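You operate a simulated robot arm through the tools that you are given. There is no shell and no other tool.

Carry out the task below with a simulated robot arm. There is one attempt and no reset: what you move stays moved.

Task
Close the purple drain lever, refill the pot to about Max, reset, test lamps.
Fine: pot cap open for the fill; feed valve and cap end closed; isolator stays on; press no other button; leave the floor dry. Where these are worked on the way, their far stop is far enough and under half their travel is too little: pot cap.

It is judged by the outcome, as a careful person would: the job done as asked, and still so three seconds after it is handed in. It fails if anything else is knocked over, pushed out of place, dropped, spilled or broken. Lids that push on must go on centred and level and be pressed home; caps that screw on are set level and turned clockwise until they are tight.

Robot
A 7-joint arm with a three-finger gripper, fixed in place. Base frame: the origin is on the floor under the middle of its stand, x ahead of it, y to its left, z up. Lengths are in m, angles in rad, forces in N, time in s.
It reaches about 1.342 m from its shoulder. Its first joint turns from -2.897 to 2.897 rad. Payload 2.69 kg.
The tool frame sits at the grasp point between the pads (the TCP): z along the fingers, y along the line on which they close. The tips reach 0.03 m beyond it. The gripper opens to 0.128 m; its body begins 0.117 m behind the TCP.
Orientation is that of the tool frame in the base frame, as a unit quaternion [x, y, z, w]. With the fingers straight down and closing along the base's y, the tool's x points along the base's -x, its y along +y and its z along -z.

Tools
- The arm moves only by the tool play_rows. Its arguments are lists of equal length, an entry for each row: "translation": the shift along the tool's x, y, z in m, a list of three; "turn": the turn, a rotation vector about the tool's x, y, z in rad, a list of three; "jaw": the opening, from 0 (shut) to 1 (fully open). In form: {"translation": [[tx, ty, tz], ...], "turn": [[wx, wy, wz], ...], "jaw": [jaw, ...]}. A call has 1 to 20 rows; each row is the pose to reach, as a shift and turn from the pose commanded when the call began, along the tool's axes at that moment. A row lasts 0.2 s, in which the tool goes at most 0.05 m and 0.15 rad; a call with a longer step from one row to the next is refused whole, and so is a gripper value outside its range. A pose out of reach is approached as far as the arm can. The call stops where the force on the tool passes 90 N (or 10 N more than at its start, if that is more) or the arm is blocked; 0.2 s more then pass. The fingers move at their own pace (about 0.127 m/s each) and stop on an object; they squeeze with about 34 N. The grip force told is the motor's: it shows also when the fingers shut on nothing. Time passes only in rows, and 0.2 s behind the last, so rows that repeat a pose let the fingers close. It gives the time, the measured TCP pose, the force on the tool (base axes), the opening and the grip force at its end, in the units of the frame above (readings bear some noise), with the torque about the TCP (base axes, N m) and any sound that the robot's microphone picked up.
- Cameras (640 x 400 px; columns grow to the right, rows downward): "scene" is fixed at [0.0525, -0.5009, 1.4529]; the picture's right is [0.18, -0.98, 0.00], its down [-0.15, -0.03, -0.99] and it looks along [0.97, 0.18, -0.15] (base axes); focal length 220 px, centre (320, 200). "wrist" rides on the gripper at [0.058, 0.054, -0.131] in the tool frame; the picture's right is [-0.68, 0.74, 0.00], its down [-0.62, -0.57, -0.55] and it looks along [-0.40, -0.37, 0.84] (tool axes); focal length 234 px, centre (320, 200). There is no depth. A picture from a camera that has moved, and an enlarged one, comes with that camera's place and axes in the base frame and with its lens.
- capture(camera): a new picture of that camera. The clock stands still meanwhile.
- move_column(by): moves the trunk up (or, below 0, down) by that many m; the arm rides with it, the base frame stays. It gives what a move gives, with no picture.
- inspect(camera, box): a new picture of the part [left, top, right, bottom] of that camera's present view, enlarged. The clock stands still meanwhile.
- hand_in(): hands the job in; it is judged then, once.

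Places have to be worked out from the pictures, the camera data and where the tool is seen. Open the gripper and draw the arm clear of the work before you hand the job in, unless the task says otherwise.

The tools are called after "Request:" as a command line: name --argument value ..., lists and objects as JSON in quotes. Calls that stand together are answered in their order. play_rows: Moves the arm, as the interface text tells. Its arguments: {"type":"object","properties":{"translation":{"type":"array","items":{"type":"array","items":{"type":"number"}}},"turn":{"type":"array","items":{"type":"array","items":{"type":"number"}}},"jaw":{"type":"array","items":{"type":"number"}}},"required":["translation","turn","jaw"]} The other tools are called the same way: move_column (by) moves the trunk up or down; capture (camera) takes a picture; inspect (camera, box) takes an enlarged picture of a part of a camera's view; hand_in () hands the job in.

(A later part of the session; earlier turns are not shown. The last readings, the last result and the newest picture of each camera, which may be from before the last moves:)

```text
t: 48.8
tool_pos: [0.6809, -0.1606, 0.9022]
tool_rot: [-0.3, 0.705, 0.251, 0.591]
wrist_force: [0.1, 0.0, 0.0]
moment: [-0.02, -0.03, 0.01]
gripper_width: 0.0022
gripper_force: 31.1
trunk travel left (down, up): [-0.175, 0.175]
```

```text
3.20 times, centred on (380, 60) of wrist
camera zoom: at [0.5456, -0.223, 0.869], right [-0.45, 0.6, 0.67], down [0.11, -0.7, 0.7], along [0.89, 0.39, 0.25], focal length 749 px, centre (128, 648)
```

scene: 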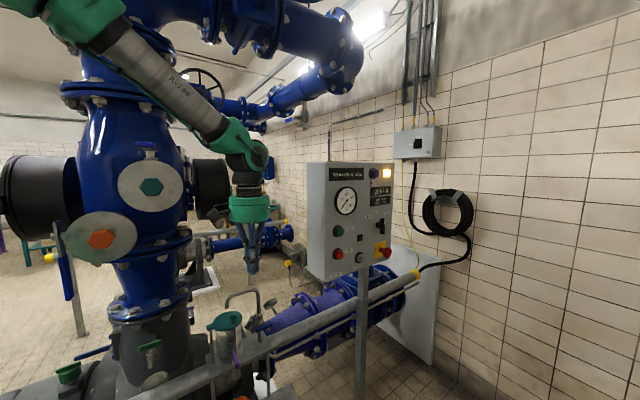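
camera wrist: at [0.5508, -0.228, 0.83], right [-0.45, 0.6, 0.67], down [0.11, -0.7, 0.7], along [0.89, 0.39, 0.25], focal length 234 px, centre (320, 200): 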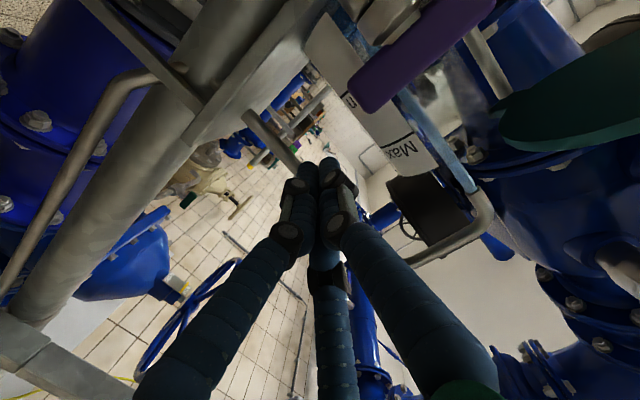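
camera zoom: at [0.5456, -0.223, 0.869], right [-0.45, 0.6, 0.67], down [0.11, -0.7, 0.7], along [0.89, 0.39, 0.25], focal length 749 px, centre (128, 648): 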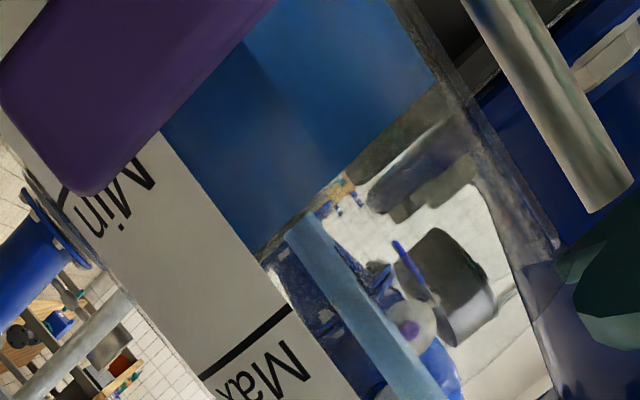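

About 14 mm remains at 5 mm/s. I wait 1.6 s, then check once more before closing.

Request:
play_rows --translation '[[0, 0, 0], [0, 0, 0], [0, 0, 0], [0, 0, 0], [0, 0, 0], [0, 0, 0], [0, 0, 0]]' --turn '[[0, 0, 0], [0, 0, 0], [0, 0, 0], [0, 0, 0], [0, 0, 0], [0, 0, 0], [0, 0, 0]]' --jaw '[0, 0, 0, 0, 0, 0, 0]'

Request:
inspect --camera "scene" --box '[205, 300, 285, 370]'

Request:
inspect --camera "wrist" --box '[280, 0, 480, 120]'

Request:
inspect --camera "wrist" --box '[200, 60, 400, 200]'

```text
t: 50.4
tool_pos: [0.6815, -0.1611, 0.9027]
tool_rot: [-0.299, 0.706, 0.251, 0.591]
wrist_force: [0.5, 0.6, -0.9]
moment: [0.01, 0.01, -0.01]
gripper_width: 0.0021
gripper_force: 31.6
trunk travel left (down, up): [-0.175, 0.175]
```

```text
5.71 times, centred on (245, 335) of scene
camera zoom: at [0.0525, -0.5009, 1.4529], right [0.18, -0.98, 0.0], down [-0.15, -0.03, -0.99], along [0.97, 0.18, -0.15], focal length 1258 px, centre (749, -571)
```

zoom: 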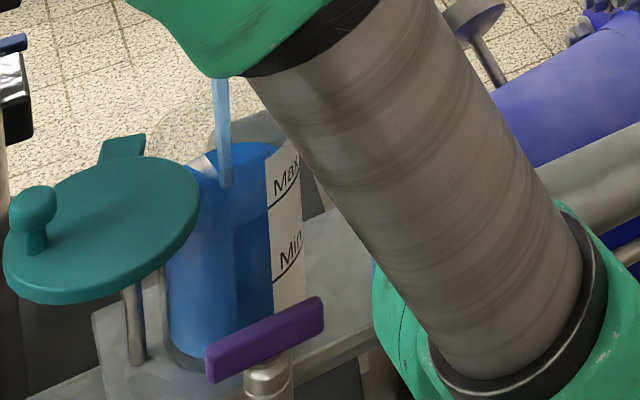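

```text
3.20 times, centred on (380, 60) of wrist
camera zoom: at [0.5456, -0.223, 0.869], right [-0.45, 0.6, 0.67], down [0.11, -0.7, 0.7], along [0.89, 0.39, 0.25], focal length 749 px, centre (128, 648)
```

zoom: 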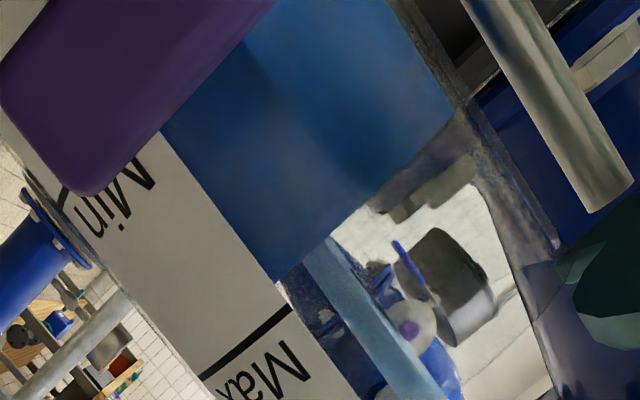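

```text
2.86 times, centred on (300, 130) of wrist
camera zoom: at [0.5456, -0.223, 0.869], right [-0.45, 0.6, 0.67], down [0.11, -0.7, 0.7], along [0.89, 0.39, 0.25], focal length 669 px, centre (377, 400)
```

zoom: 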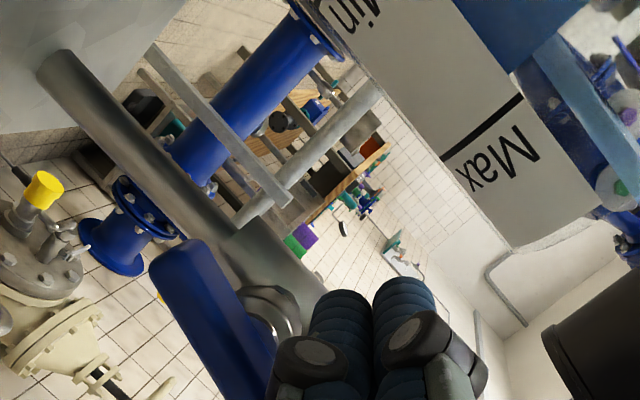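

The water is about 5–6 mm below Max, which the closing lag will just about fill. I now push the lever's upper end over to the right and down along its arc to shut it.

Request:
play_rows --translation '[[-0.0039, -0.009, -0.0007], [-0.0065, -0.0127, -0.0011], [-0.0099, -0.0198, -0.0018], [-0.0115, -0.0275, -0.002], [-0.011, -0.0355, -0.0019], [-0.0086, -0.043, -0.0015], [-0.0059, -0.0476, -0.001]]' --turn '[[0, 0, 0], [0, 0, 0], [0, 0, 0], [0, 0, 0], [0, 0, 0], [0, 0, 0], [0, 0, 0]]' --jaw '[0, 0, 0, 0, 0, 0, 0]'

Request:
inspect --camera "scene" --box '[205, 300, 285, 370]'

Request:
capture --camera "wrist"

Request:
inspect --camera "wrist" --box '[200, 60, 400, 200]'

```text
t: 52.0
tool_pos: [0.7158, -0.1944, 0.9097]
tool_rot: [-0.3, 0.705, 0.252, 0.591]
wrist_force: [0.0, -0.2, -0.1]
moment: [0.01, -0.02, -0.01]
gripper_width: 0.0023
gripper_force: 31.5
trunk travel left (down, up): [-0.175, 0.175]
```

```text
5.71 times, centred on (245, 335) of scene
camera zoom: at [0.0525, -0.5009, 1.4529], right [0.18, -0.98, 0.0], down [-0.15, -0.03, -0.99], along [0.97, 0.18, -0.15], focal length 1258 px, centre (749, -571)
```

zoom: 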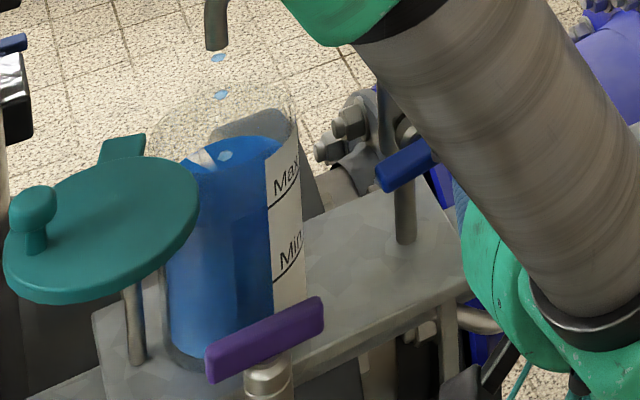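

```text
taken
camera wrist: at [0.5793, -0.2562, 0.8757], right [-0.45, 0.6, 0.67], down [0.11, -0.7, 0.7], along [0.89, 0.39, 0.25], focal length 234 px, centre (320, 200)
```

wrist: 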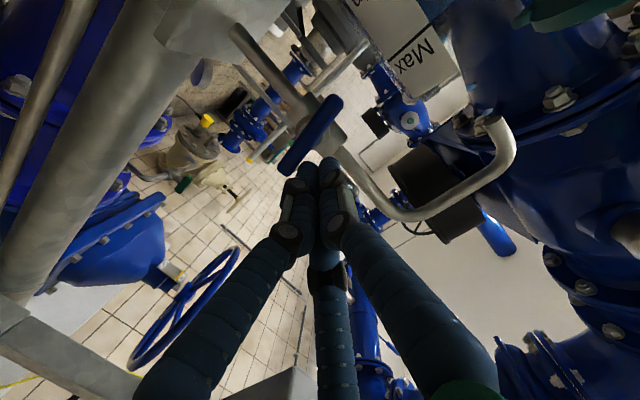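

```text
2.86 times, centred on (300, 130) of wrist
camera zoom: at [0.5793, -0.2562, 0.8757], right [-0.45, 0.6, 0.67], down [0.11, -0.7, 0.7], along [0.89, 0.39, 0.25], focal length 669 px, centre (377, 400)
```

zoom: 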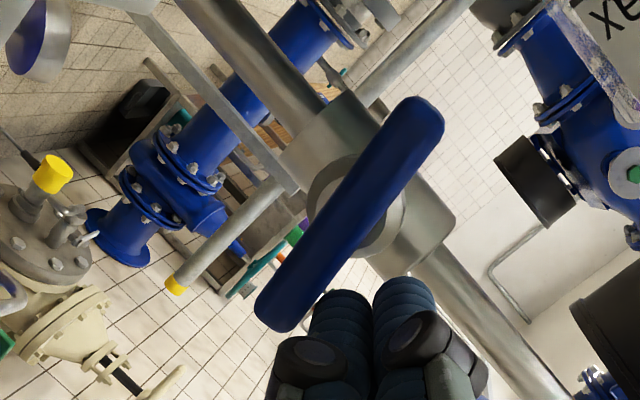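

Nearly shut (a few last drops), and the level looks right around Max. I press the lever's right end down the last few degrees to its stop.

Request:
play_rows --translation '[[0.003, -0.002, 0.0005], [0.005, -0.003, 0.0009], [0.0065, -0.003, 0.0012]]' --turn '[[0, 0, 0], [0, 0, 0], [0, 0, 0]]' --jaw '[0, 0, 0]'

Request:
inspect --camera "scene" --box '[205, 300, 285, 370]'

Request:
inspect --camera "wrist" --box '[200, 60, 400, 200]'

```text
t: 52.8
tool_pos: [0.7173, -0.196, 0.9061]
tool_rot: [-0.3, 0.704, 0.25, 0.593]
wrist_force: [-2.8, 2.7, 23.7]
moment: [0.39, -0.39, 0.24]
gripper_width: 0.0022
gripper_force: 31.2
trunk travel left (down, up): [-0.175, 0.175]
```

```text
5.71 times, centred on (245, 335) of scene
camera zoom: at [0.0525, -0.5009, 1.4529], right [0.18, -0.98, 0.0], down [-0.15, -0.03, -0.99], along [0.97, 0.18, -0.15], focal length 1258 px, centre (749, -571)
```

zoom: 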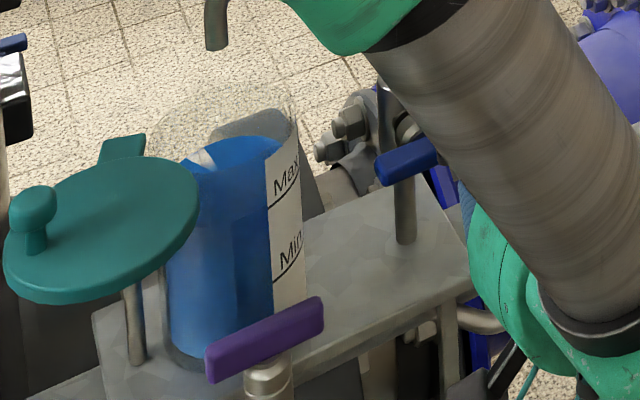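

```text
2.86 times, centred on (300, 130) of wrist
camera zoom: at [0.582, -0.2586, 0.8714], right [-0.45, 0.6, 0.66], down [0.1, -0.7, 0.7], along [0.89, 0.39, 0.25], focal length 669 px, centre (377, 400)
```

zoom: 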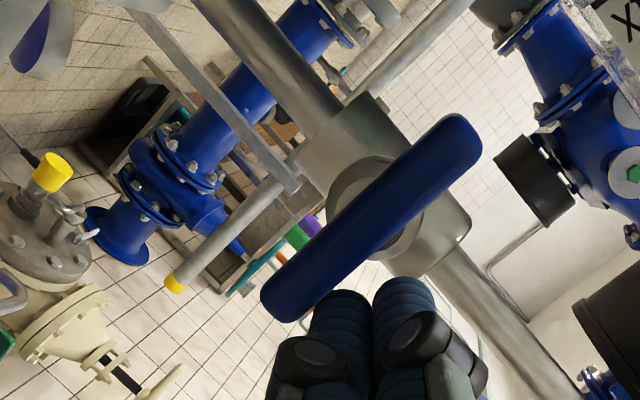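

The stop is reached (24 N) and the dripping has ceased. I lift off, withdraw to the front and check the level against the Max line.

Request:
play_rows --translation '[[-0.015, 0, -0.004], [-0.022, 0, -0.03], [-0.022, 0.02, -0.07], [-0.03, 0.05, -0.09]]' --turn '[[0, 0, 0], [0, 0, 0], [0, 0, 0], [0, 0, 0]]' --jaw '[0, 0, 0, 0]'

Request:
inspect --camera "scene" --box '[215, 300, 265, 350]'

Request:
capture --camera "wrist"

Request:
inspect --camera "wrist" --box '[240, 0, 420, 120]'

```text
t: 53.8
tool_pos: [0.6243, -0.221, 0.9483]
tool_rot: [-0.299, 0.705, 0.251, 0.592]
wrist_force: [-0.5, -0.6, 0.6]
moment: [0.05, -0.03, 0.03]
gripper_width: 0.002
gripper_force: 31.3
trunk travel left (down, up): [-0.175, 0.175]
```

```text
8.00 times, centred on (240, 325) of scene
camera zoom: at [0.0525, -0.5009, 1.4529], right [0.18, -0.98, 0.0], down [-0.15, -0.03, -0.99], along [0.97, 0.18, -0.15], focal length 1761 px, centre (960, -800)
```

zoom: 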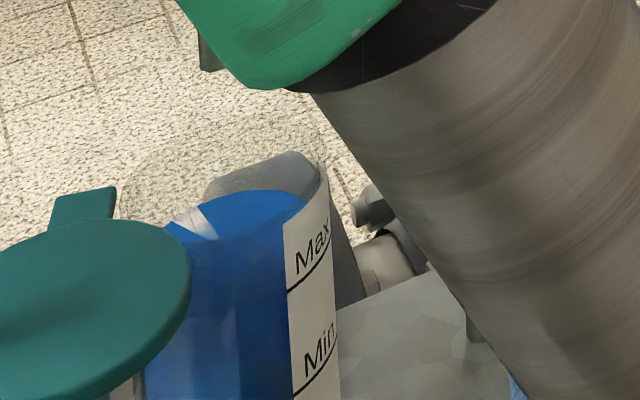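

```text
taken
camera wrist: at [0.4879, -0.2835, 0.9143], right [-0.45, 0.6, 0.67], down [0.11, -0.7, 0.7], along [0.89, 0.39, 0.25], focal length 234 px, centre (320, 200)
```

wrist: 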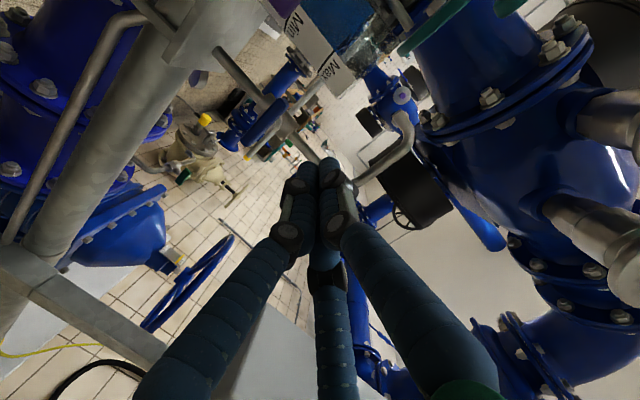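

```text
3.33 times, centred on (330, 60) of wrist
camera zoom: at [0.4879, -0.2835, 0.9143], right [-0.45, 0.6, 0.67], down [0.11, -0.7, 0.7], along [0.89, 0.39, 0.25], focal length 781 px, centre (287, 667)
```

zoom: 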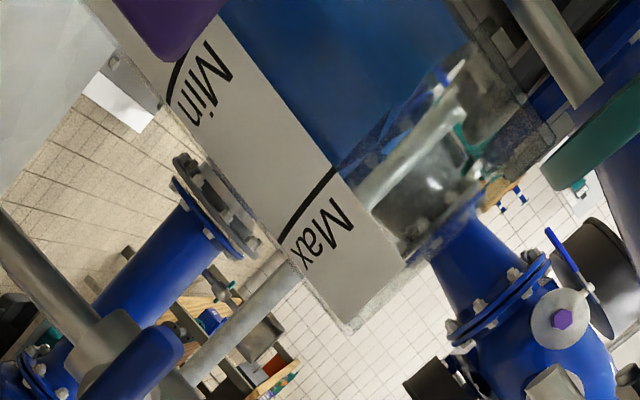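

The water edge meets the Max line exactly, feed shut. Next I swing the lid back: I move left of the opened lid's knob with the fingers more upright, staying in front and above for now.

Request:
play_rows --translation '[[-0.01, 0.033, -0.003], [-0.018, 0.066, -0.006], [-0.026, 0.099, -0.009], [-0.034, 0.132, -0.011], [-0.042, 0.165, -0.013], [-0.048, 0.198, -0.015], [-0.05, 0.23, -0.016]]' --turn '[[0, 0.137, 0], [0, 0.274, 0], [0, 0.411, 0], [0, 0.548, 0], [0, 0.685, 0], [0, 0.822, 0], [0, 0.96, 0]]' --jaw '[0, 0, 0, 0, 0, 0, 0]'

Request:
capture --camera "wrist"

Request:
capture --camera "scene"

```text
t: 55.4
tool_pos: [0.4526, -0.0679, 1.0024]
tool_rot: [-0.383, 0.899, 0.084, 0.197]
wrist_force: [-0.1, -0.4, -0.1]
moment: [0.04, 0.0, 0.01]
gripper_width: 0.0021
gripper_force: 30.9
trunk travel left (down, up): [-0.175, 0.175]
```

```text
taken
camera wrist: at [0.3379, -0.1066, 1.0959], right [-0.1, 0.95, 0.28], down [0.63, -0.16, 0.76], along [0.77, 0.26, -0.59], focal length 234 px, centre (320, 200)
```

wrist: 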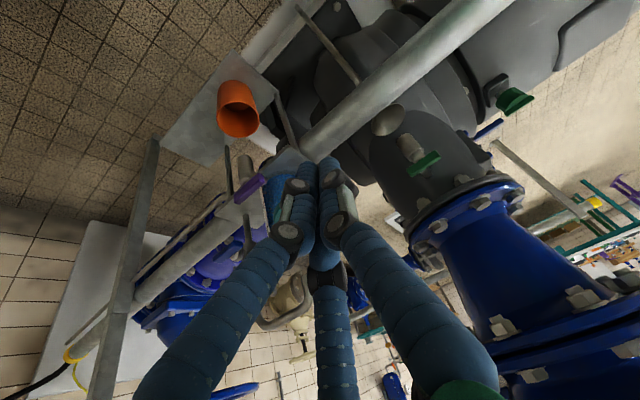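

```text
taken
```

scene: 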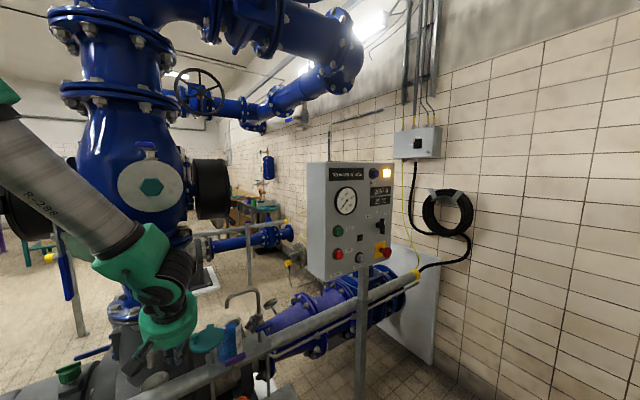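

I move in at a height above the knob, to the left of it, and look before lowering.

Request:
play_rows --translation '[[-0.032, -0.001, 0.015], [-0.064, -0.002, 0.03], [-0.0951, -0.003, 0.0444]]' --turn '[[0, 0, 0], [0, 0, 0], [0, 0, 0]]' --jaw '[0, 0, 0]'

Request:
capture --camera "wrist"

Request:
inspect --camera "wrist" --box '[220, 80, 420, 220]'

Request:
inspect --camera "scene" --box '[150, 270, 290, 380]'

```text
t: 56.2
tool_pos: [0.5284, 0.0058, 0.9991]
tool_rot: [-0.382, 0.899, 0.085, 0.197]
wrist_force: [-0.1, -0.1, -0.6]
moment: [0.01, -0.01, -0.04]
gripper_width: 0.0021
gripper_force: 31.4
trunk travel left (down, up): [-0.175, 0.175]
```

```text
taken
camera wrist: at [0.4134, -0.0338, 1.0945], right [-0.1, 0.95, 0.29], down [0.64, -0.16, 0.76], along [0.77, 0.26, -0.59], focal length 234 px, centre (320, 200)
```

wrist: 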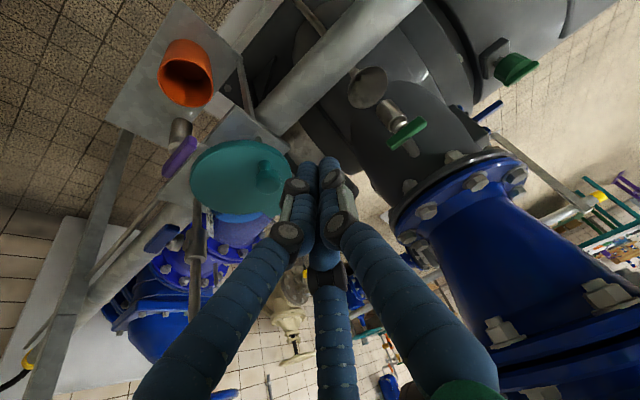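

```text
2.86 times, centred on (320, 150) of wrist
camera zoom: at [0.4134, -0.0338, 1.0945], right [-0.1, 0.95, 0.29], down [0.64, -0.16, 0.76], along [0.77, 0.26, -0.59], focal length 669 px, centre (320, 343)
```

zoom: 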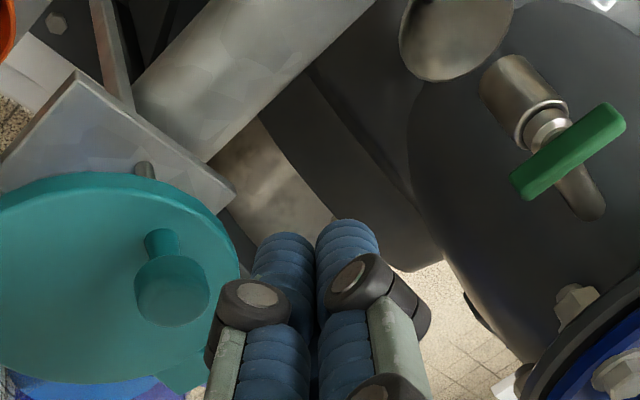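

```text
3.64 times, centred on (220, 325) of scene
camera zoom: at [0.0525, -0.5009, 1.4529], right [0.18, -0.98, 0.0], down [-0.15, -0.03, -0.99], along [0.97, 0.18, -0.15], focal length 800 px, centre (684, -254)
```

zoom: 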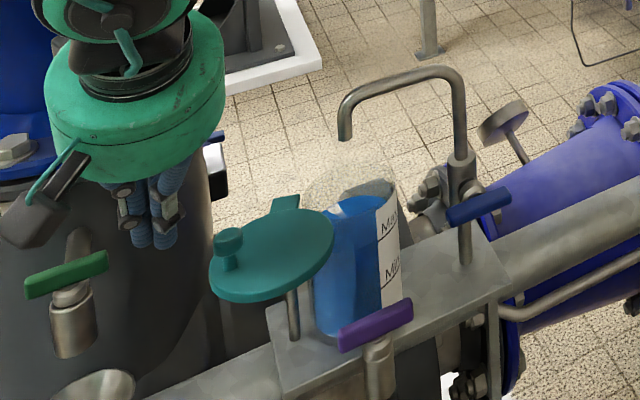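

All looks right: drain crosswise, feed lever level, water at Max. My fingertips are left of the knob with ~1.6 cm gap; I lower them to knob height.

Request:
play_rows --translation '[[0.0072, 0, 0.0154], [0.0144, 0, 0.0308]]' --turn '[[0, 0, 0], [0, 0, 0]]' --jaw '[0, 0]'

Request:
inspect --camera "wrist" --box '[220, 80, 420, 220]'

```text
t: 56.8
tool_pos: [0.5281, 0.0055, 0.9657]
tool_rot: [-0.383, 0.898, 0.085, 0.199]
wrist_force: [-0.1, 0.4, -0.6]
moment: [0.0, -0.02, 0.01]
gripper_width: 0.002
gripper_force: 31.4
trunk travel left (down, up): [-0.175, 0.175]
```

```text
2.86 times, centred on (320, 150) of wrist
camera zoom: at [0.4139, -0.0338, 1.0612], right [-0.1, 0.95, 0.29], down [0.63, -0.16, 0.76], along [0.77, 0.26, -0.59], focal length 669 px, centre (320, 343)
```

zoom: 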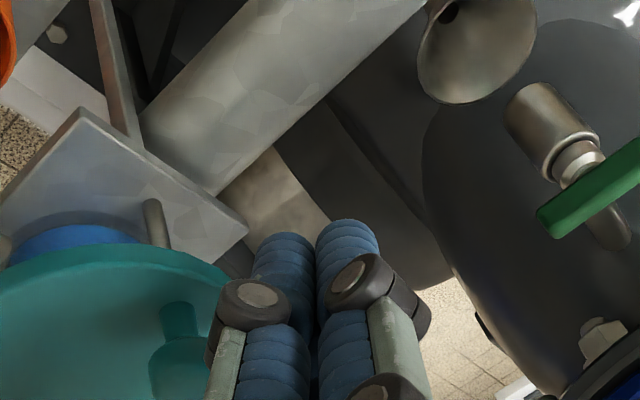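

The geometry matches. I push the knob to the right along its arc to swing the lid back, first part.

Request:
play_rows --translation '[[0.0009, -0.0106, -0.0004], [0.0063, -0.0185, -0.003], [0.0117, -0.0261, -0.0055], [0.0157, -0.035, -0.0073], [0.0193, -0.0441, -0.009]]' --turn '[[0, 0, 0], [0, 0, 0], [0, 0, 0], [0, 0, 0], [0, 0, 0]]' --jaw '[0, 0, 0, 0, 0]'

Request:
inspect --camera "wrist" --box '[180, 80, 420, 240]'

Request:
inspect --camera "scene" --box '[150, 270, 290, 380]'

```text
t: 58.0
tool_pos: [0.5463, -0.0393, 0.9663]
tool_rot: [-0.382, 0.899, 0.084, 0.198]
wrist_force: [-0.3, -0.2, -0.1]
moment: [0.01, -0.03, 0.03]
gripper_width: 0.0021
gripper_force: 31.1
trunk travel left (down, up): [-0.175, 0.175]
```

```text
2.50 times, centred on (300, 160) of wrist
camera zoom: at [0.4308, -0.0794, 1.0614], right [-0.1, 0.95, 0.29], down [0.63, -0.16, 0.76], along [0.77, 0.26, -0.59], focal length 585 px, centre (370, 300)
```

zoom: 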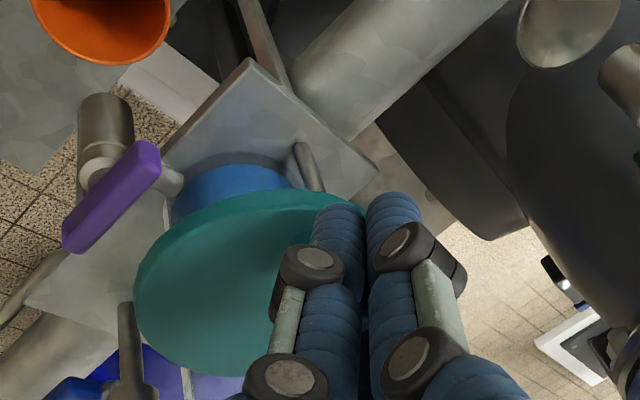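

```text
3.64 times, centred on (220, 325) of scene
camera zoom: at [0.0525, -0.5009, 1.4529], right [0.18, -0.98, 0.0], down [-0.15, -0.03, -0.99], along [0.97, 0.18, -0.15], focal length 800 px, centre (684, -254)
```

zoom: 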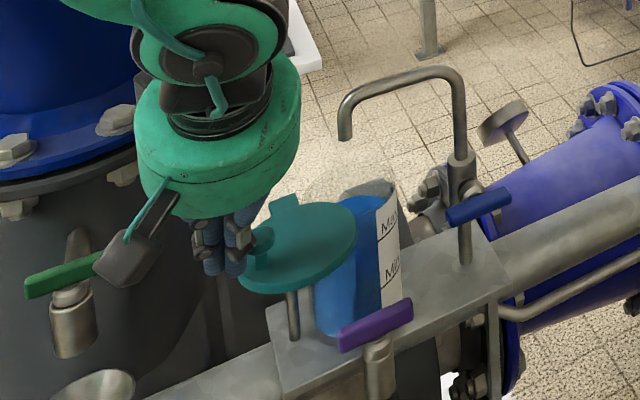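

The lid follows smoothly. I continue the arc.

Request:
play_rows --translation '[[0.0034, -0.0094, -0.0016], [0.0052, -0.0194, -0.0024], [0.008, -0.0299, -0.0037], [0.0095, -0.0398, -0.0044], [0.0098, -0.0504, -0.0046], [0.009, -0.0607, -0.0042], [0.0066, -0.0714, -0.0031]]' --turn '[[0, 0, 0], [0, 0, 0], [0, 0, 0], [0, 0, 0], [0, 0, 0], [0, 0, 0], [0, 0, 0]]' --jaw '[0, 0, 0, 0, 0, 0, 0]'

Request:
inspect --camera "wrist" --box '[180, 80, 420, 240]'

Request:
inspect --camera "scene" --box '[150, 270, 290, 380]'

```text
t: 59.6
tool_pos: [0.5915, -0.0949, 0.9665]
tool_rot: [-0.383, 0.898, 0.084, 0.198]
wrist_force: [0.2, -0.4, 0.7]
moment: [0.0, 0.0, -0.01]
gripper_width: 0.0024
gripper_force: 31.2
trunk travel left (down, up): [-0.175, 0.175]
```

```text
2.50 times, centred on (300, 160) of wrist
camera zoom: at [0.4777, -0.1342, 1.0618], right [-0.11, 0.95, 0.28], down [0.63, -0.16, 0.76], along [0.77, 0.26, -0.59], focal length 585 px, centre (370, 300)
```

zoom: 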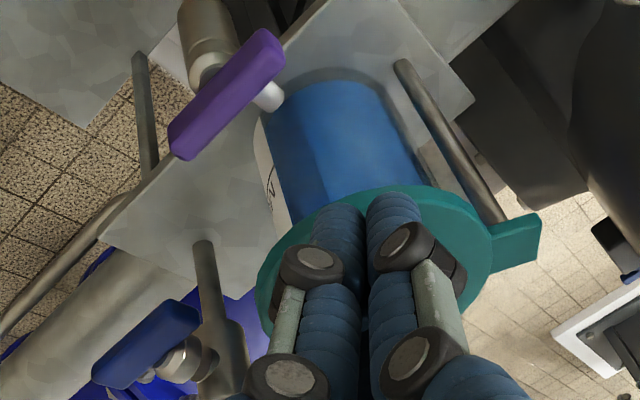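

```text
3.64 times, centred on (220, 325) of scene
camera zoom: at [0.0525, -0.5009, 1.4529], right [0.18, -0.98, 0.0], down [-0.15, -0.03, -0.99], along [0.97, 0.18, -0.15], focal length 800 px, centre (684, -254)
```

zoom: 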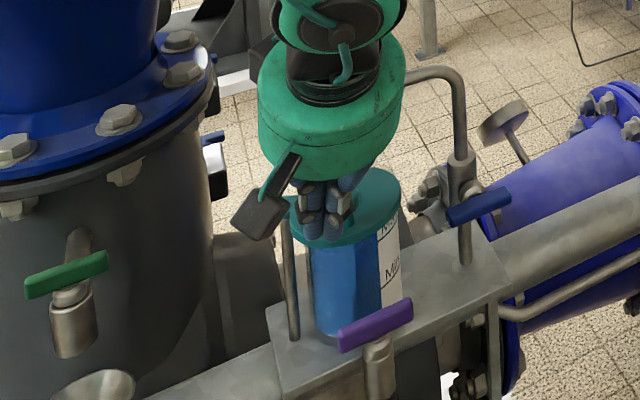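

Almost home. I push the knob the last part back, watching for the closed stop.

Request:
play_rows --translation '[[-0.0044, -0.0095, 0.0021], [-0.0086, -0.0177, 0.004], [-0.0116, -0.0225, 0.0054], [-0.0145, -0.0272, 0.0068], [-0.0168, -0.03, 0.0078]]' --turn '[[0, 0, 0], [0, 0, 0], [0, 0, 0], [0, 0, 0], [0, 0, 0]]' --jaw '[0, 0, 0, 0, 0]'

Request:
inspect --camera "wrist" --box '[180, 80, 420, 240]'

Request:
inspect --camera "scene" --box '[150, 270, 290, 380]'

```text
t: 60.8
tool_pos: [0.626, -0.1034, 0.9662]
tool_rot: [-0.382, 0.899, 0.084, 0.198]
wrist_force: [0.2, -0.4, 0.6]
moment: [0.01, -0.04, -0.01]
gripper_width: 0.0018
gripper_force: 31.6
trunk travel left (down, up): [-0.175, 0.175]
```

```text
2.50 times, centred on (300, 160) of wrist
camera zoom: at [0.5119, -0.1417, 1.0617], right [-0.1, 0.95, 0.28], down [0.63, -0.16, 0.76], along [0.77, 0.26, -0.59], focal length 585 px, centre (370, 300)
```

zoom: 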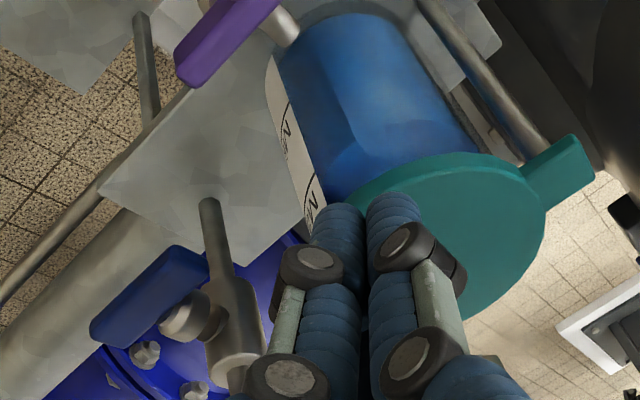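

```text
3.64 times, centred on (220, 325) of scene
camera zoom: at [0.0525, -0.5009, 1.4529], right [0.18, -0.98, 0.0], down [-0.15, -0.03, -0.99], along [0.97, 0.18, -0.15], focal length 800 px, centre (684, -254)
```

zoom: 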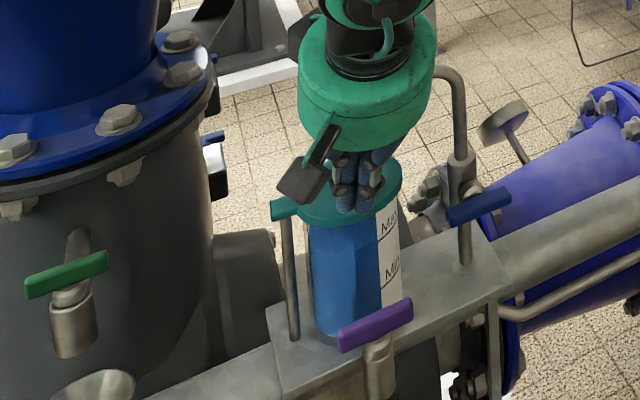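

No stop felt yet; lid nearly over the pot. I push the last millimetres in small steps.

Request:
play_rows --translation '[[-0.0018, -0.002, 0.0008], [-0.0036, -0.003, 0.0017], [-0.0054, -0.004, 0.0025]]' --turn '[[0, 0, 0], [0, 0, 0], [0, 0, 0]]' --jaw '[0, 0, 0]'

```text
t: 61.6
tool_pos: [0.6325, -0.1, 0.9673]
tool_rot: [-0.382, 0.899, 0.085, 0.199]
wrist_force: [-3.2, -1.1, 0.4]
moment: [0.02, 0.05, -0.01]
gripper_width: 0.0021
gripper_force: 31.5
trunk travel left (down, up): [-0.175, 0.175]
```

Only a trace of force so far; a few more millimetres.

Request:
play_rows --translation '[[-0.0018, -0.001, 0.0008], [-0.0036, -0.0015, 0.0017], [-0.005, -0.002, 0.0023]]' --turn '[[0, 0, 0], [0, 0, 0], [0, 0, 0]]' --jaw '[0, 0, 0]'

Request:
inspect --camera "wrist" --box '[180, 80, 420, 240]'

```text
t: 62.4
tool_pos: [0.6334, -0.0993, 0.966]
tool_rot: [-0.382, 0.899, 0.086, 0.198]
wrist_force: [-51.4, -27.9, 6.0]
moment: [-0.6, 0.81, -0.1]
gripper_width: 0.002
gripper_force: 31.6
trunk travel left (down, up): [-0.175, 0.175]
```

```text
2.50 times, centred on (300, 160) of wrist
camera zoom: at [0.5194, -0.1386, 1.0606], right [-0.1, 0.95, 0.29], down [0.64, -0.16, 0.76], along [0.76, 0.26, -0.59], focal length 585 px, centre (370, 300)
```

zoom: 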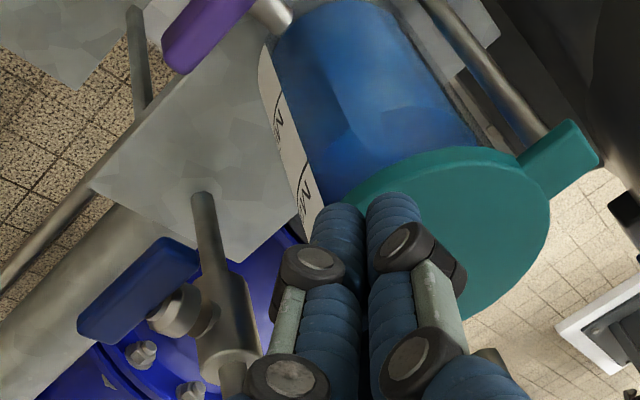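

The force rose to ~58 N without movement: the lid is at its closed stop. I back off, withdraw to the front and check the lid in the scene view.

Request:
play_rows --translation '[[0.01, 0.004, -0.0047], [0.03, 0.006, -0.014], [0.06, 0.006, -0.03], [0.09, 0, -0.06], [0.11, -0.02, -0.09]]' --turn '[[0, 0, 0], [0, 0, 0], [0, 0, 0], [0, 0, 0], [0, 0, 0]]' --jaw '[0, 0, 0, 0, 0]'

Request:
capture --camera "wrist"

Request:
inspect --camera "scene" --box '[170, 270, 310, 380]'

Request:
capture --camera "scene"

```text
t: 63.6
tool_pos: [0.5573, -0.2112, 1.0018]
tool_rot: [-0.382, 0.899, 0.085, 0.198]
wrist_force: [-0.1, 0.1, -0.3]
moment: [-0.01, 0.0, -0.03]
gripper_width: 0.002
gripper_force: 31.3
trunk travel left (down, up): [-0.175, 0.175]
```

```text
taken
camera wrist: at [0.4423, -0.2511, 1.0966], right [-0.1, 0.95, 0.29], down [0.63, -0.16, 0.76], along [0.77, 0.26, -0.59], focal length 234 px, centre (320, 200)
```

wrist: 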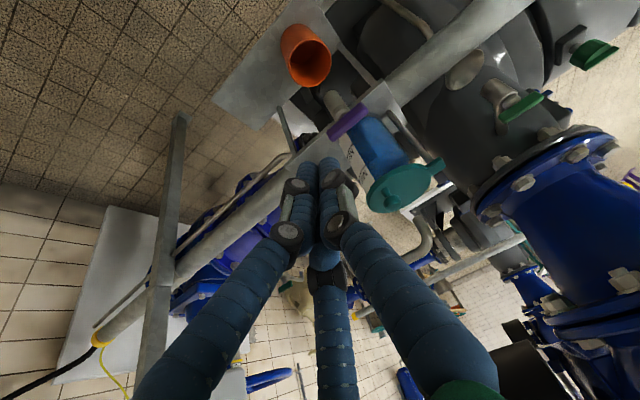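

```text
3.64 times, centred on (240, 325) of scene
camera zoom: at [0.0525, -0.5009, 1.4529], right [0.18, -0.98, 0.0], down [-0.15, -0.03, -0.99], along [0.97, 0.18, -0.15], focal length 800 px, centre (611, -254)
```

zoom: 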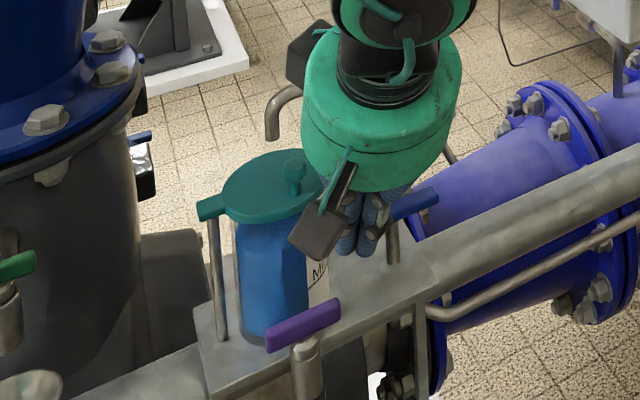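

```text
taken
```

scene: 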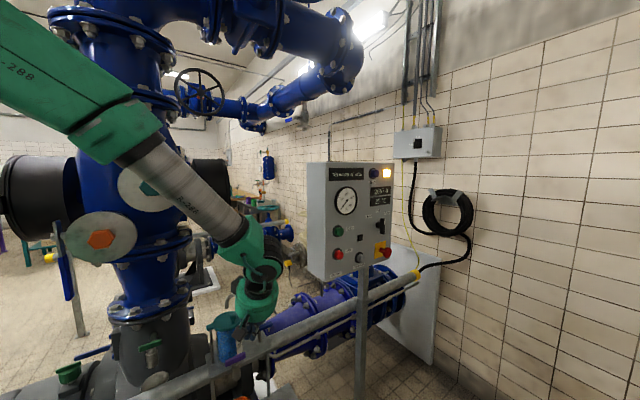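

The lid sits exactly where it began, pot full to Max. Now the panel: from the earlier views I put Reset near (0.915, -0.559, 1.427) and Lamp test near (0.865, -0.511, 1.107), with the panel front facing me squarely. I move out and up with the fingers levelling to point at the panel, staying well clear.

Request:
play_rows --translation '[[0.0152, -0.0159, -0.0347], [0.0305, -0.0318, -0.0694], [0.0457, -0.0476, -0.1041], [0.061, -0.0635, -0.1388], [0.0762, -0.0794, -0.1735], [0.0915, -0.0952, -0.2082], [0.1067, -0.1111, -0.2429], [0.122, -0.127, -0.2776]]' --turn '[[0, -0.1375, 0], [0, -0.275, 0], [0, -0.4125, 0], [0, -0.55, 0], [0, -0.6875, 0], [0, -0.825, 0], [0, -0.9625, 0], [0, -1.1, 0]]' --jaw '[0, 0, 0, 0, 0, 0, 0, 0]'

Request:
capture --camera "wrist"

Request:
capture --camera "scene"

```text
t: 65.4
tool_pos: [0.4917, -0.4628, 1.2014]
tool_rot: [-0.281, 0.661, 0.273, 0.64]
wrist_force: [1.1, 0.2, 0.1]
moment: [0.0, 0.03, -0.04]
gripper_width: 0.0022
gripper_force: 31.4
trunk travel left (down, up): [-0.175, 0.175]
```

```text
taken
camera wrist: at [0.3599, -0.5204, 1.1479], right [-0.51, 0.53, 0.68], down [0.04, -0.77, 0.63], along [0.86, 0.35, 0.38], focal length 234 px, centre (320, 200)
```

wrist: 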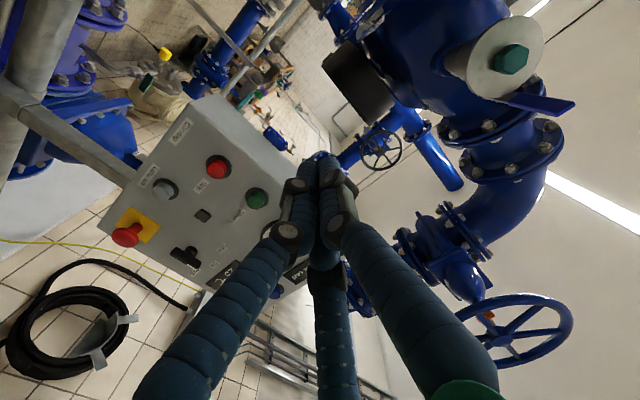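

```text
taken
```

scene: 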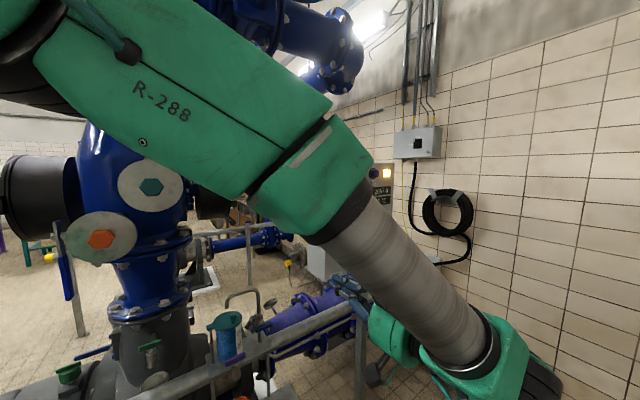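

The wrist camera now sees the panel face. I enlarge it to pin down the lamp-test button and others.

Request:
inspect --camera "wrist" --box '[90, 90, 310, 230]'

Request:
inspect --camera "wrist" --box '[90, 180, 330, 330]'

```text
2.86 times, centred on (200, 160) of wrist
camera zoom: at [0.3599, -0.5204, 1.1479], right [-0.51, 0.53, 0.68], down [0.04, -0.77, 0.63], along [0.86, 0.35, 0.38], focal length 669 px, centre (663, 314)
```

zoom: 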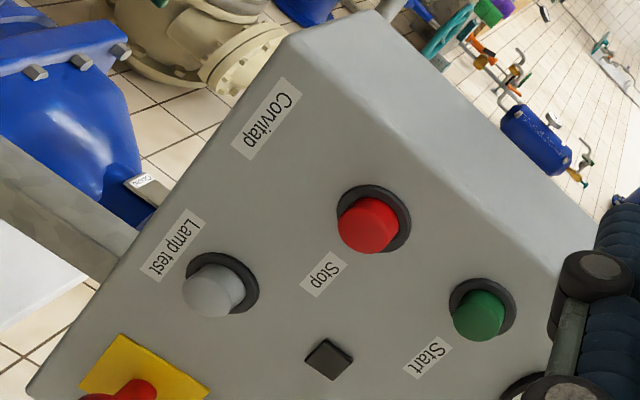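

```text
2.67 times, centred on (210, 255) of wrist
camera zoom: at [0.3599, -0.5204, 1.1479], right [-0.51, 0.53, 0.68], down [0.04, -0.77, 0.63], along [0.86, 0.35, 0.38], focal length 624 px, centre (613, 53)
```

zoom: 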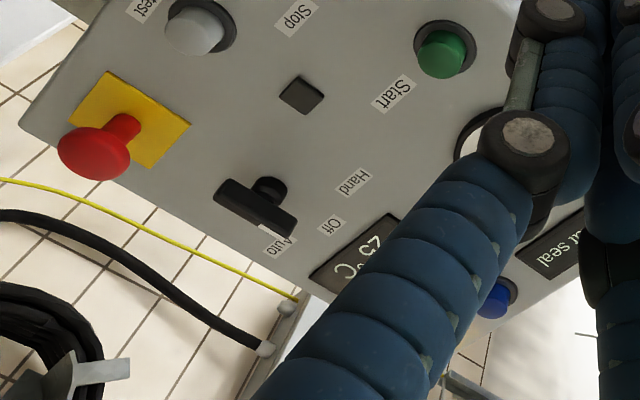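

Triangulation gives Lamp test at (0.874, -0.512, 1.103) and Reset at (0.902, -0.557, 1.428). I move to about 10 cm in front of Reset.

Request:
play_rows --translation '[[-0.023, -0.036, 0.006], [-0.046, -0.072, 0.012], [-0.069, -0.108, 0.02], [-0.092, -0.144, 0.028], [-0.115, -0.18, 0.037], [-0.138, -0.216, 0.046], [-0.161, -0.252, 0.057], [-0.184, -0.288, 0.068], [-0.207, -0.325, 0.08], [-0.229, -0.361, 0.0918]]' --turn '[[0, 0, 0], [0, 0, 0], [0, 0, 0], [0, 0, 0], [0, 0, 0], [0, 0, 0], [0, 0, 0], [0, 0, 0], [0, 0, 0], [0, 0, 0]]' --jaw '[0, 0, 0, 0, 0, 0, 0, 0, 0, 0]'

Request:
capture --camera "wrist"

Request:
capture --camera "scene"

```text
t: 67.6
tool_pos: [0.8215, -0.644, 1.4205]
tool_rot: [-0.278, 0.663, 0.274, 0.639]
wrist_force: [0.7, -1.7, -5.0]
moment: [0.41, -0.47, 0.22]
gripper_width: 0.0019
gripper_force: 31.0
trunk travel left (down, up): [-0.175, 0.175]
```

```text
taken
camera wrist: at [0.6897, -0.7017, 1.3677], right [-0.51, 0.52, 0.68], down [0.05, -0.78, 0.63], along [0.86, 0.35, 0.37], focal length 234 px, centre (320, 200)
```

wrist: 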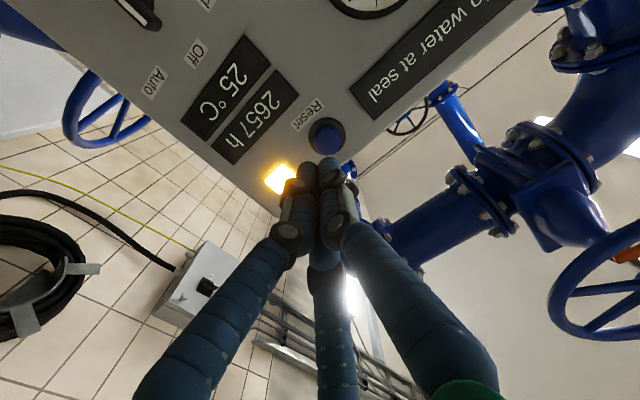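

```text
taken
```

scene: 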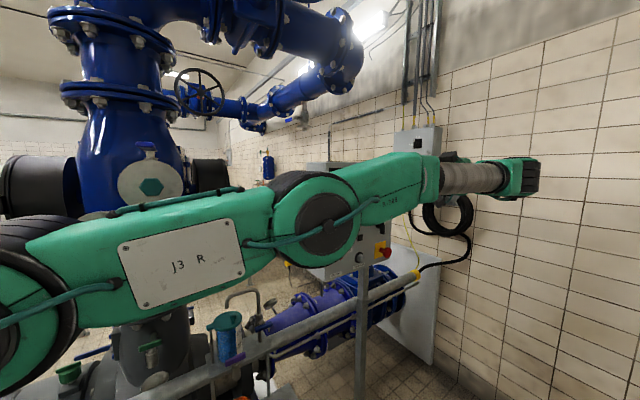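

The Reset button is right ahead in the wrist view; the readings show a small residual force, so I hold still for a moment and re-read.

Request:
play_rows --translation '[[0, 0, 0], [0, 0, 0]]' --turn '[[0, 0, 0], [0, 0, 0]]' --jaw '[0, 0]'

Request:
inspect --camera "wrist" --box '[240, 80, 440, 220]'

```text
t: 68.2
tool_pos: [0.8199, -0.641, 1.4312]
tool_rot: [-0.282, 0.662, 0.27, 0.639]
wrist_force: [0.0, 0.7, 0.9]
moment: [-0.13, 0.12, -0.07]
gripper_width: 0.0021
gripper_force: 31.4
trunk travel left (down, up): [-0.175, 0.175]
```

```text
2.86 times, centred on (340, 150) of wrist
camera zoom: at [0.6877, -0.6989, 1.3778], right [-0.52, 0.53, 0.67], down [0.04, -0.77, 0.64], along [0.86, 0.36, 0.37], focal length 669 px, centre (263, 343)
```

zoom: 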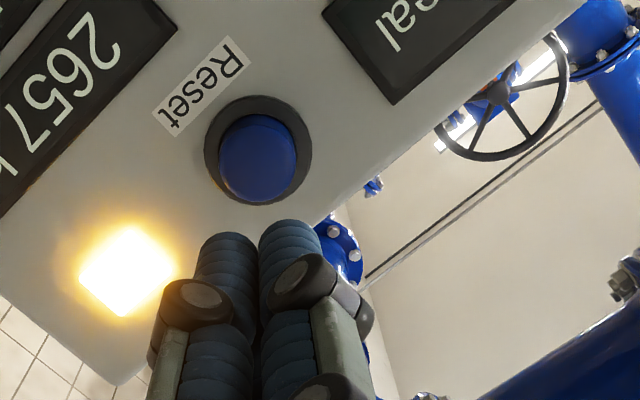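

Everything settled; the fingertips point straight at the Reset cap, about 9 cm away. I advance to just short of it.

Request:
play_rows --translation '[[0, 0, 0.03], [0, 0, 0.06], [0, 0, 0.078]]' --turn '[[0, 0, 0], [0, 0, 0], [0, 0, 0]]' --jaw '[0, 0, 0]'

Request:
inspect --camera "wrist" --box '[240, 80, 440, 220]'

```text
t: 69.0
tool_pos: [0.8757, -0.5845, 1.4234]
tool_rot: [-0.281, 0.662, 0.272, 0.639]
wrist_force: [0.5, 0.8, -0.9]
moment: [0.03, -0.02, 0.01]
gripper_width: 0.0019
gripper_force: 31.2
trunk travel left (down, up): [-0.175, 0.175]
```

```text
2.86 times, centred on (340, 150) of wrist
camera zoom: at [0.7432, -0.6429, 1.3705], right [-0.51, 0.53, 0.68], down [0.04, -0.77, 0.63], along [0.86, 0.35, 0.37], focal length 669 px, centre (263, 343)
```

zoom: 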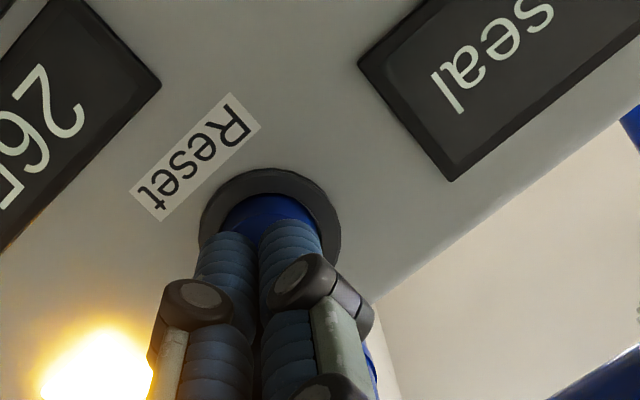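

The tips cover the Reset cap, about 1 cm short. I press in small steps (with a 3 mm lift for centring).

Request:
play_rows --translation '[[-0.003, 0, 0.006], [-0.003, 0, 0.01], [-0.003, 0, 0.013], [-0.003, 0, 0.016]]' --turn '[[0, 0, 0], [0, 0, 0], [0, 0, 0], [0, 0, 0]]' --jaw '[0, 0, 0, 0]'

Request:
inspect --camera "wrist" --box '[240, 80, 440, 220]'

```text
t: 70.0
tool_pos: [0.8848, -0.5746, 1.4269]
tool_rot: [-0.282, 0.661, 0.272, 0.64]
wrist_force: [-0.9, -1.3, -0.4]
moment: [0.01, -0.04, 0.01]
gripper_width: 0.0022
gripper_force: 32.1
trunk travel left (down, up): [-0.175, 0.175]
```

```text
2.86 times, centred on (340, 150) of wrist
camera zoom: at [0.7534, -0.6314, 1.3742], right [-0.51, 0.53, 0.68], down [0.04, -0.77, 0.63], along [0.86, 0.35, 0.37], focal length 669 px, centre (263, 343)
```

zoom: 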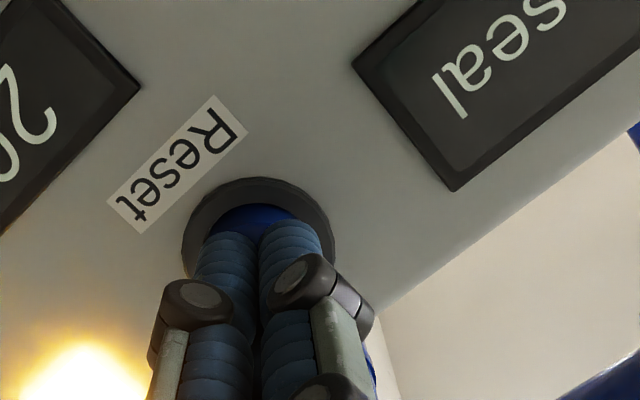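

Contact is only just starting (1–2 N). I press further in 3 mm steps.

Request:
play_rows --translation '[[0, 0, 0.003], [0, 0, 0.006], [0, 0, 0.008]]' --turn '[[0, 0, 0], [0, 0, 0], [0, 0, 0]]' --jaw '[0, 0, 0]'

Request:
capture --camera "wrist"

```text
t: 70.8
tool_pos: [0.8899, -0.5687, 1.4272]
tool_rot: [-0.281, 0.662, 0.272, 0.639]
wrist_force: [-1.7, -2.9, 1.4]
moment: [-0.02, 0.0, -0.02]
gripper_width: 0.0021
gripper_force: 30.9
trunk travel left (down, up): [-0.175, 0.175]
heard: click
```

```text
taken
camera wrist: at [0.7591, -0.626, 1.3741], right [-0.51, 0.53, 0.68], down [0.04, -0.77, 0.63], along [0.86, 0.35, 0.37], focal length 234 px, centre (320, 200)
```

wrist: 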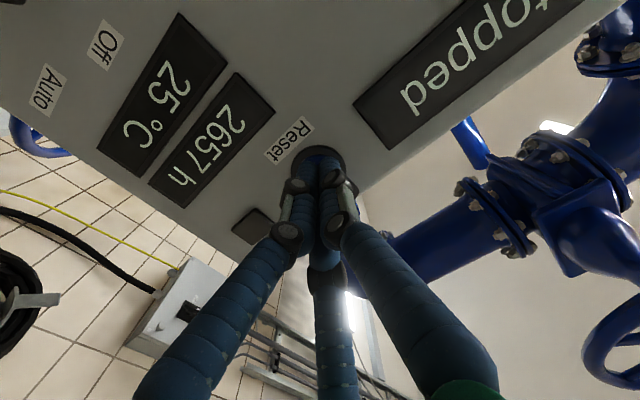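

A click: the display now reads "Stopped" and the fault lamp went out, so Reset worked. I pull straight back and go down to a spot in front of the Lamp test button.

Request:
play_rows --translation '[[0, 0, -0.03], [0, 0, -0.07], [0, 0, -0.11], [0.04, 0.006, -0.109], [0.08, 0.013, -0.107], [0.12, 0.019, -0.106], [0.16, 0.026, -0.104], [0.2, 0.032, -0.103], [0.24, 0.038, -0.102], [0.28, 0.045, -0.1], [0.305, 0.049, -0.0995], [0.32, 0.051, -0.099]]' --turn '[[0, 0, 0], [0, 0, 0], [0, 0, 0], [0, 0, 0], [0, 0, 0], [0, 0, 0], [0, 0, 0], [0, 0, 0], [0, 0, 0], [0, 0, 0], [0, 0, 0], [0, 0, 0]]' --jaw '[0, 0, 0, 0, 0, 0, 0, 0, 0, 0, 0, 0]'

Request:
capture --camera "wrist"

Request:
inspect --camera "wrist" --box '[220, 70, 420, 210]'

```text
t: 73.4
tool_pos: [0.7774, -0.6115, 1.1095]
tool_rot: [-0.281, 0.662, 0.271, 0.639]
wrist_force: [0.5, -0.5, 0.3]
moment: [-0.07, 0.03, -0.04]
gripper_width: 0.0018
gripper_force: 30.9
trunk travel left (down, up): [-0.175, 0.175]
```

```text
taken
camera wrist: at [0.6461, -0.6691, 1.0569], right [-0.51, 0.53, 0.68], down [0.04, -0.77, 0.63], along [0.86, 0.35, 0.37], focal length 234 px, centre (320, 200)
```

wrist: 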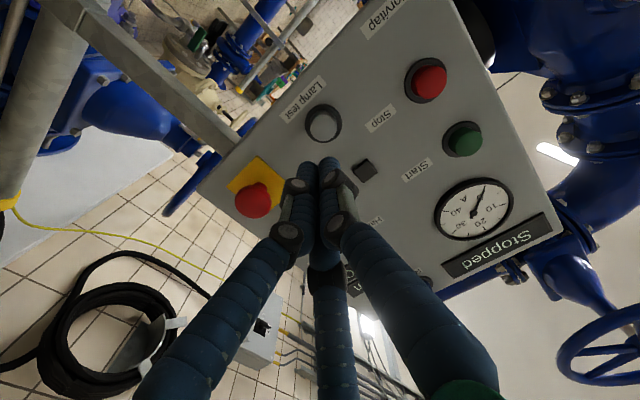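

```text
2.86 times, centred on (320, 140) of wrist
camera zoom: at [0.6461, -0.6691, 1.0569], right [-0.51, 0.53, 0.68], down [0.04, -0.77, 0.63], along [0.86, 0.35, 0.37], focal length 669 px, centre (320, 371)
```

zoom: 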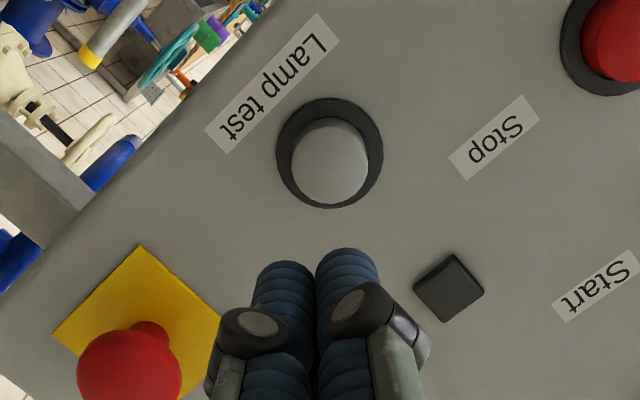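

The Lamp test button is straight ahead (u, z agree within 2 mm), with Stop and the emergency stop well to the sides. I advance to just short of it.

Request:
play_rows --translation '[[0, 0, 0.035], [0, 0, 0.07], [0, 0, 0.088]]' --turn '[[0, 0, 0], [0, 0, 0], [0, 0, 0]]' --jaw '[0, 0, 0]'

Request:
inspect --camera "wrist" --box '[220, 70, 420, 210]'

```text
t: 74.2
tool_pos: [0.8386, -0.5487, 1.1075]
tool_rot: [-0.282, 0.662, 0.272, 0.638]
wrist_force: [0.4, 0.7, -0.4]
moment: [0.0, 0.02, 0.04]
gripper_width: 0.0021
gripper_force: 32.1
trunk travel left (down, up): [-0.175, 0.175]
```

```text
2.86 times, centred on (320, 140) of wrist
camera zoom: at [0.7071, -0.6065, 1.0543], right [-0.51, 0.53, 0.68], down [0.04, -0.77, 0.64], along [0.86, 0.35, 0.37], focal length 669 px, centre (320, 371)
```

zoom: 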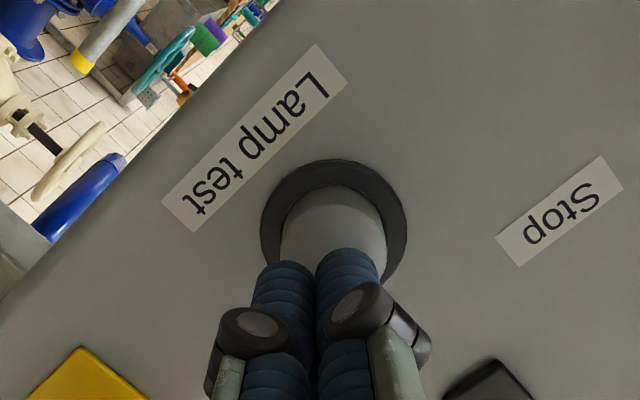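

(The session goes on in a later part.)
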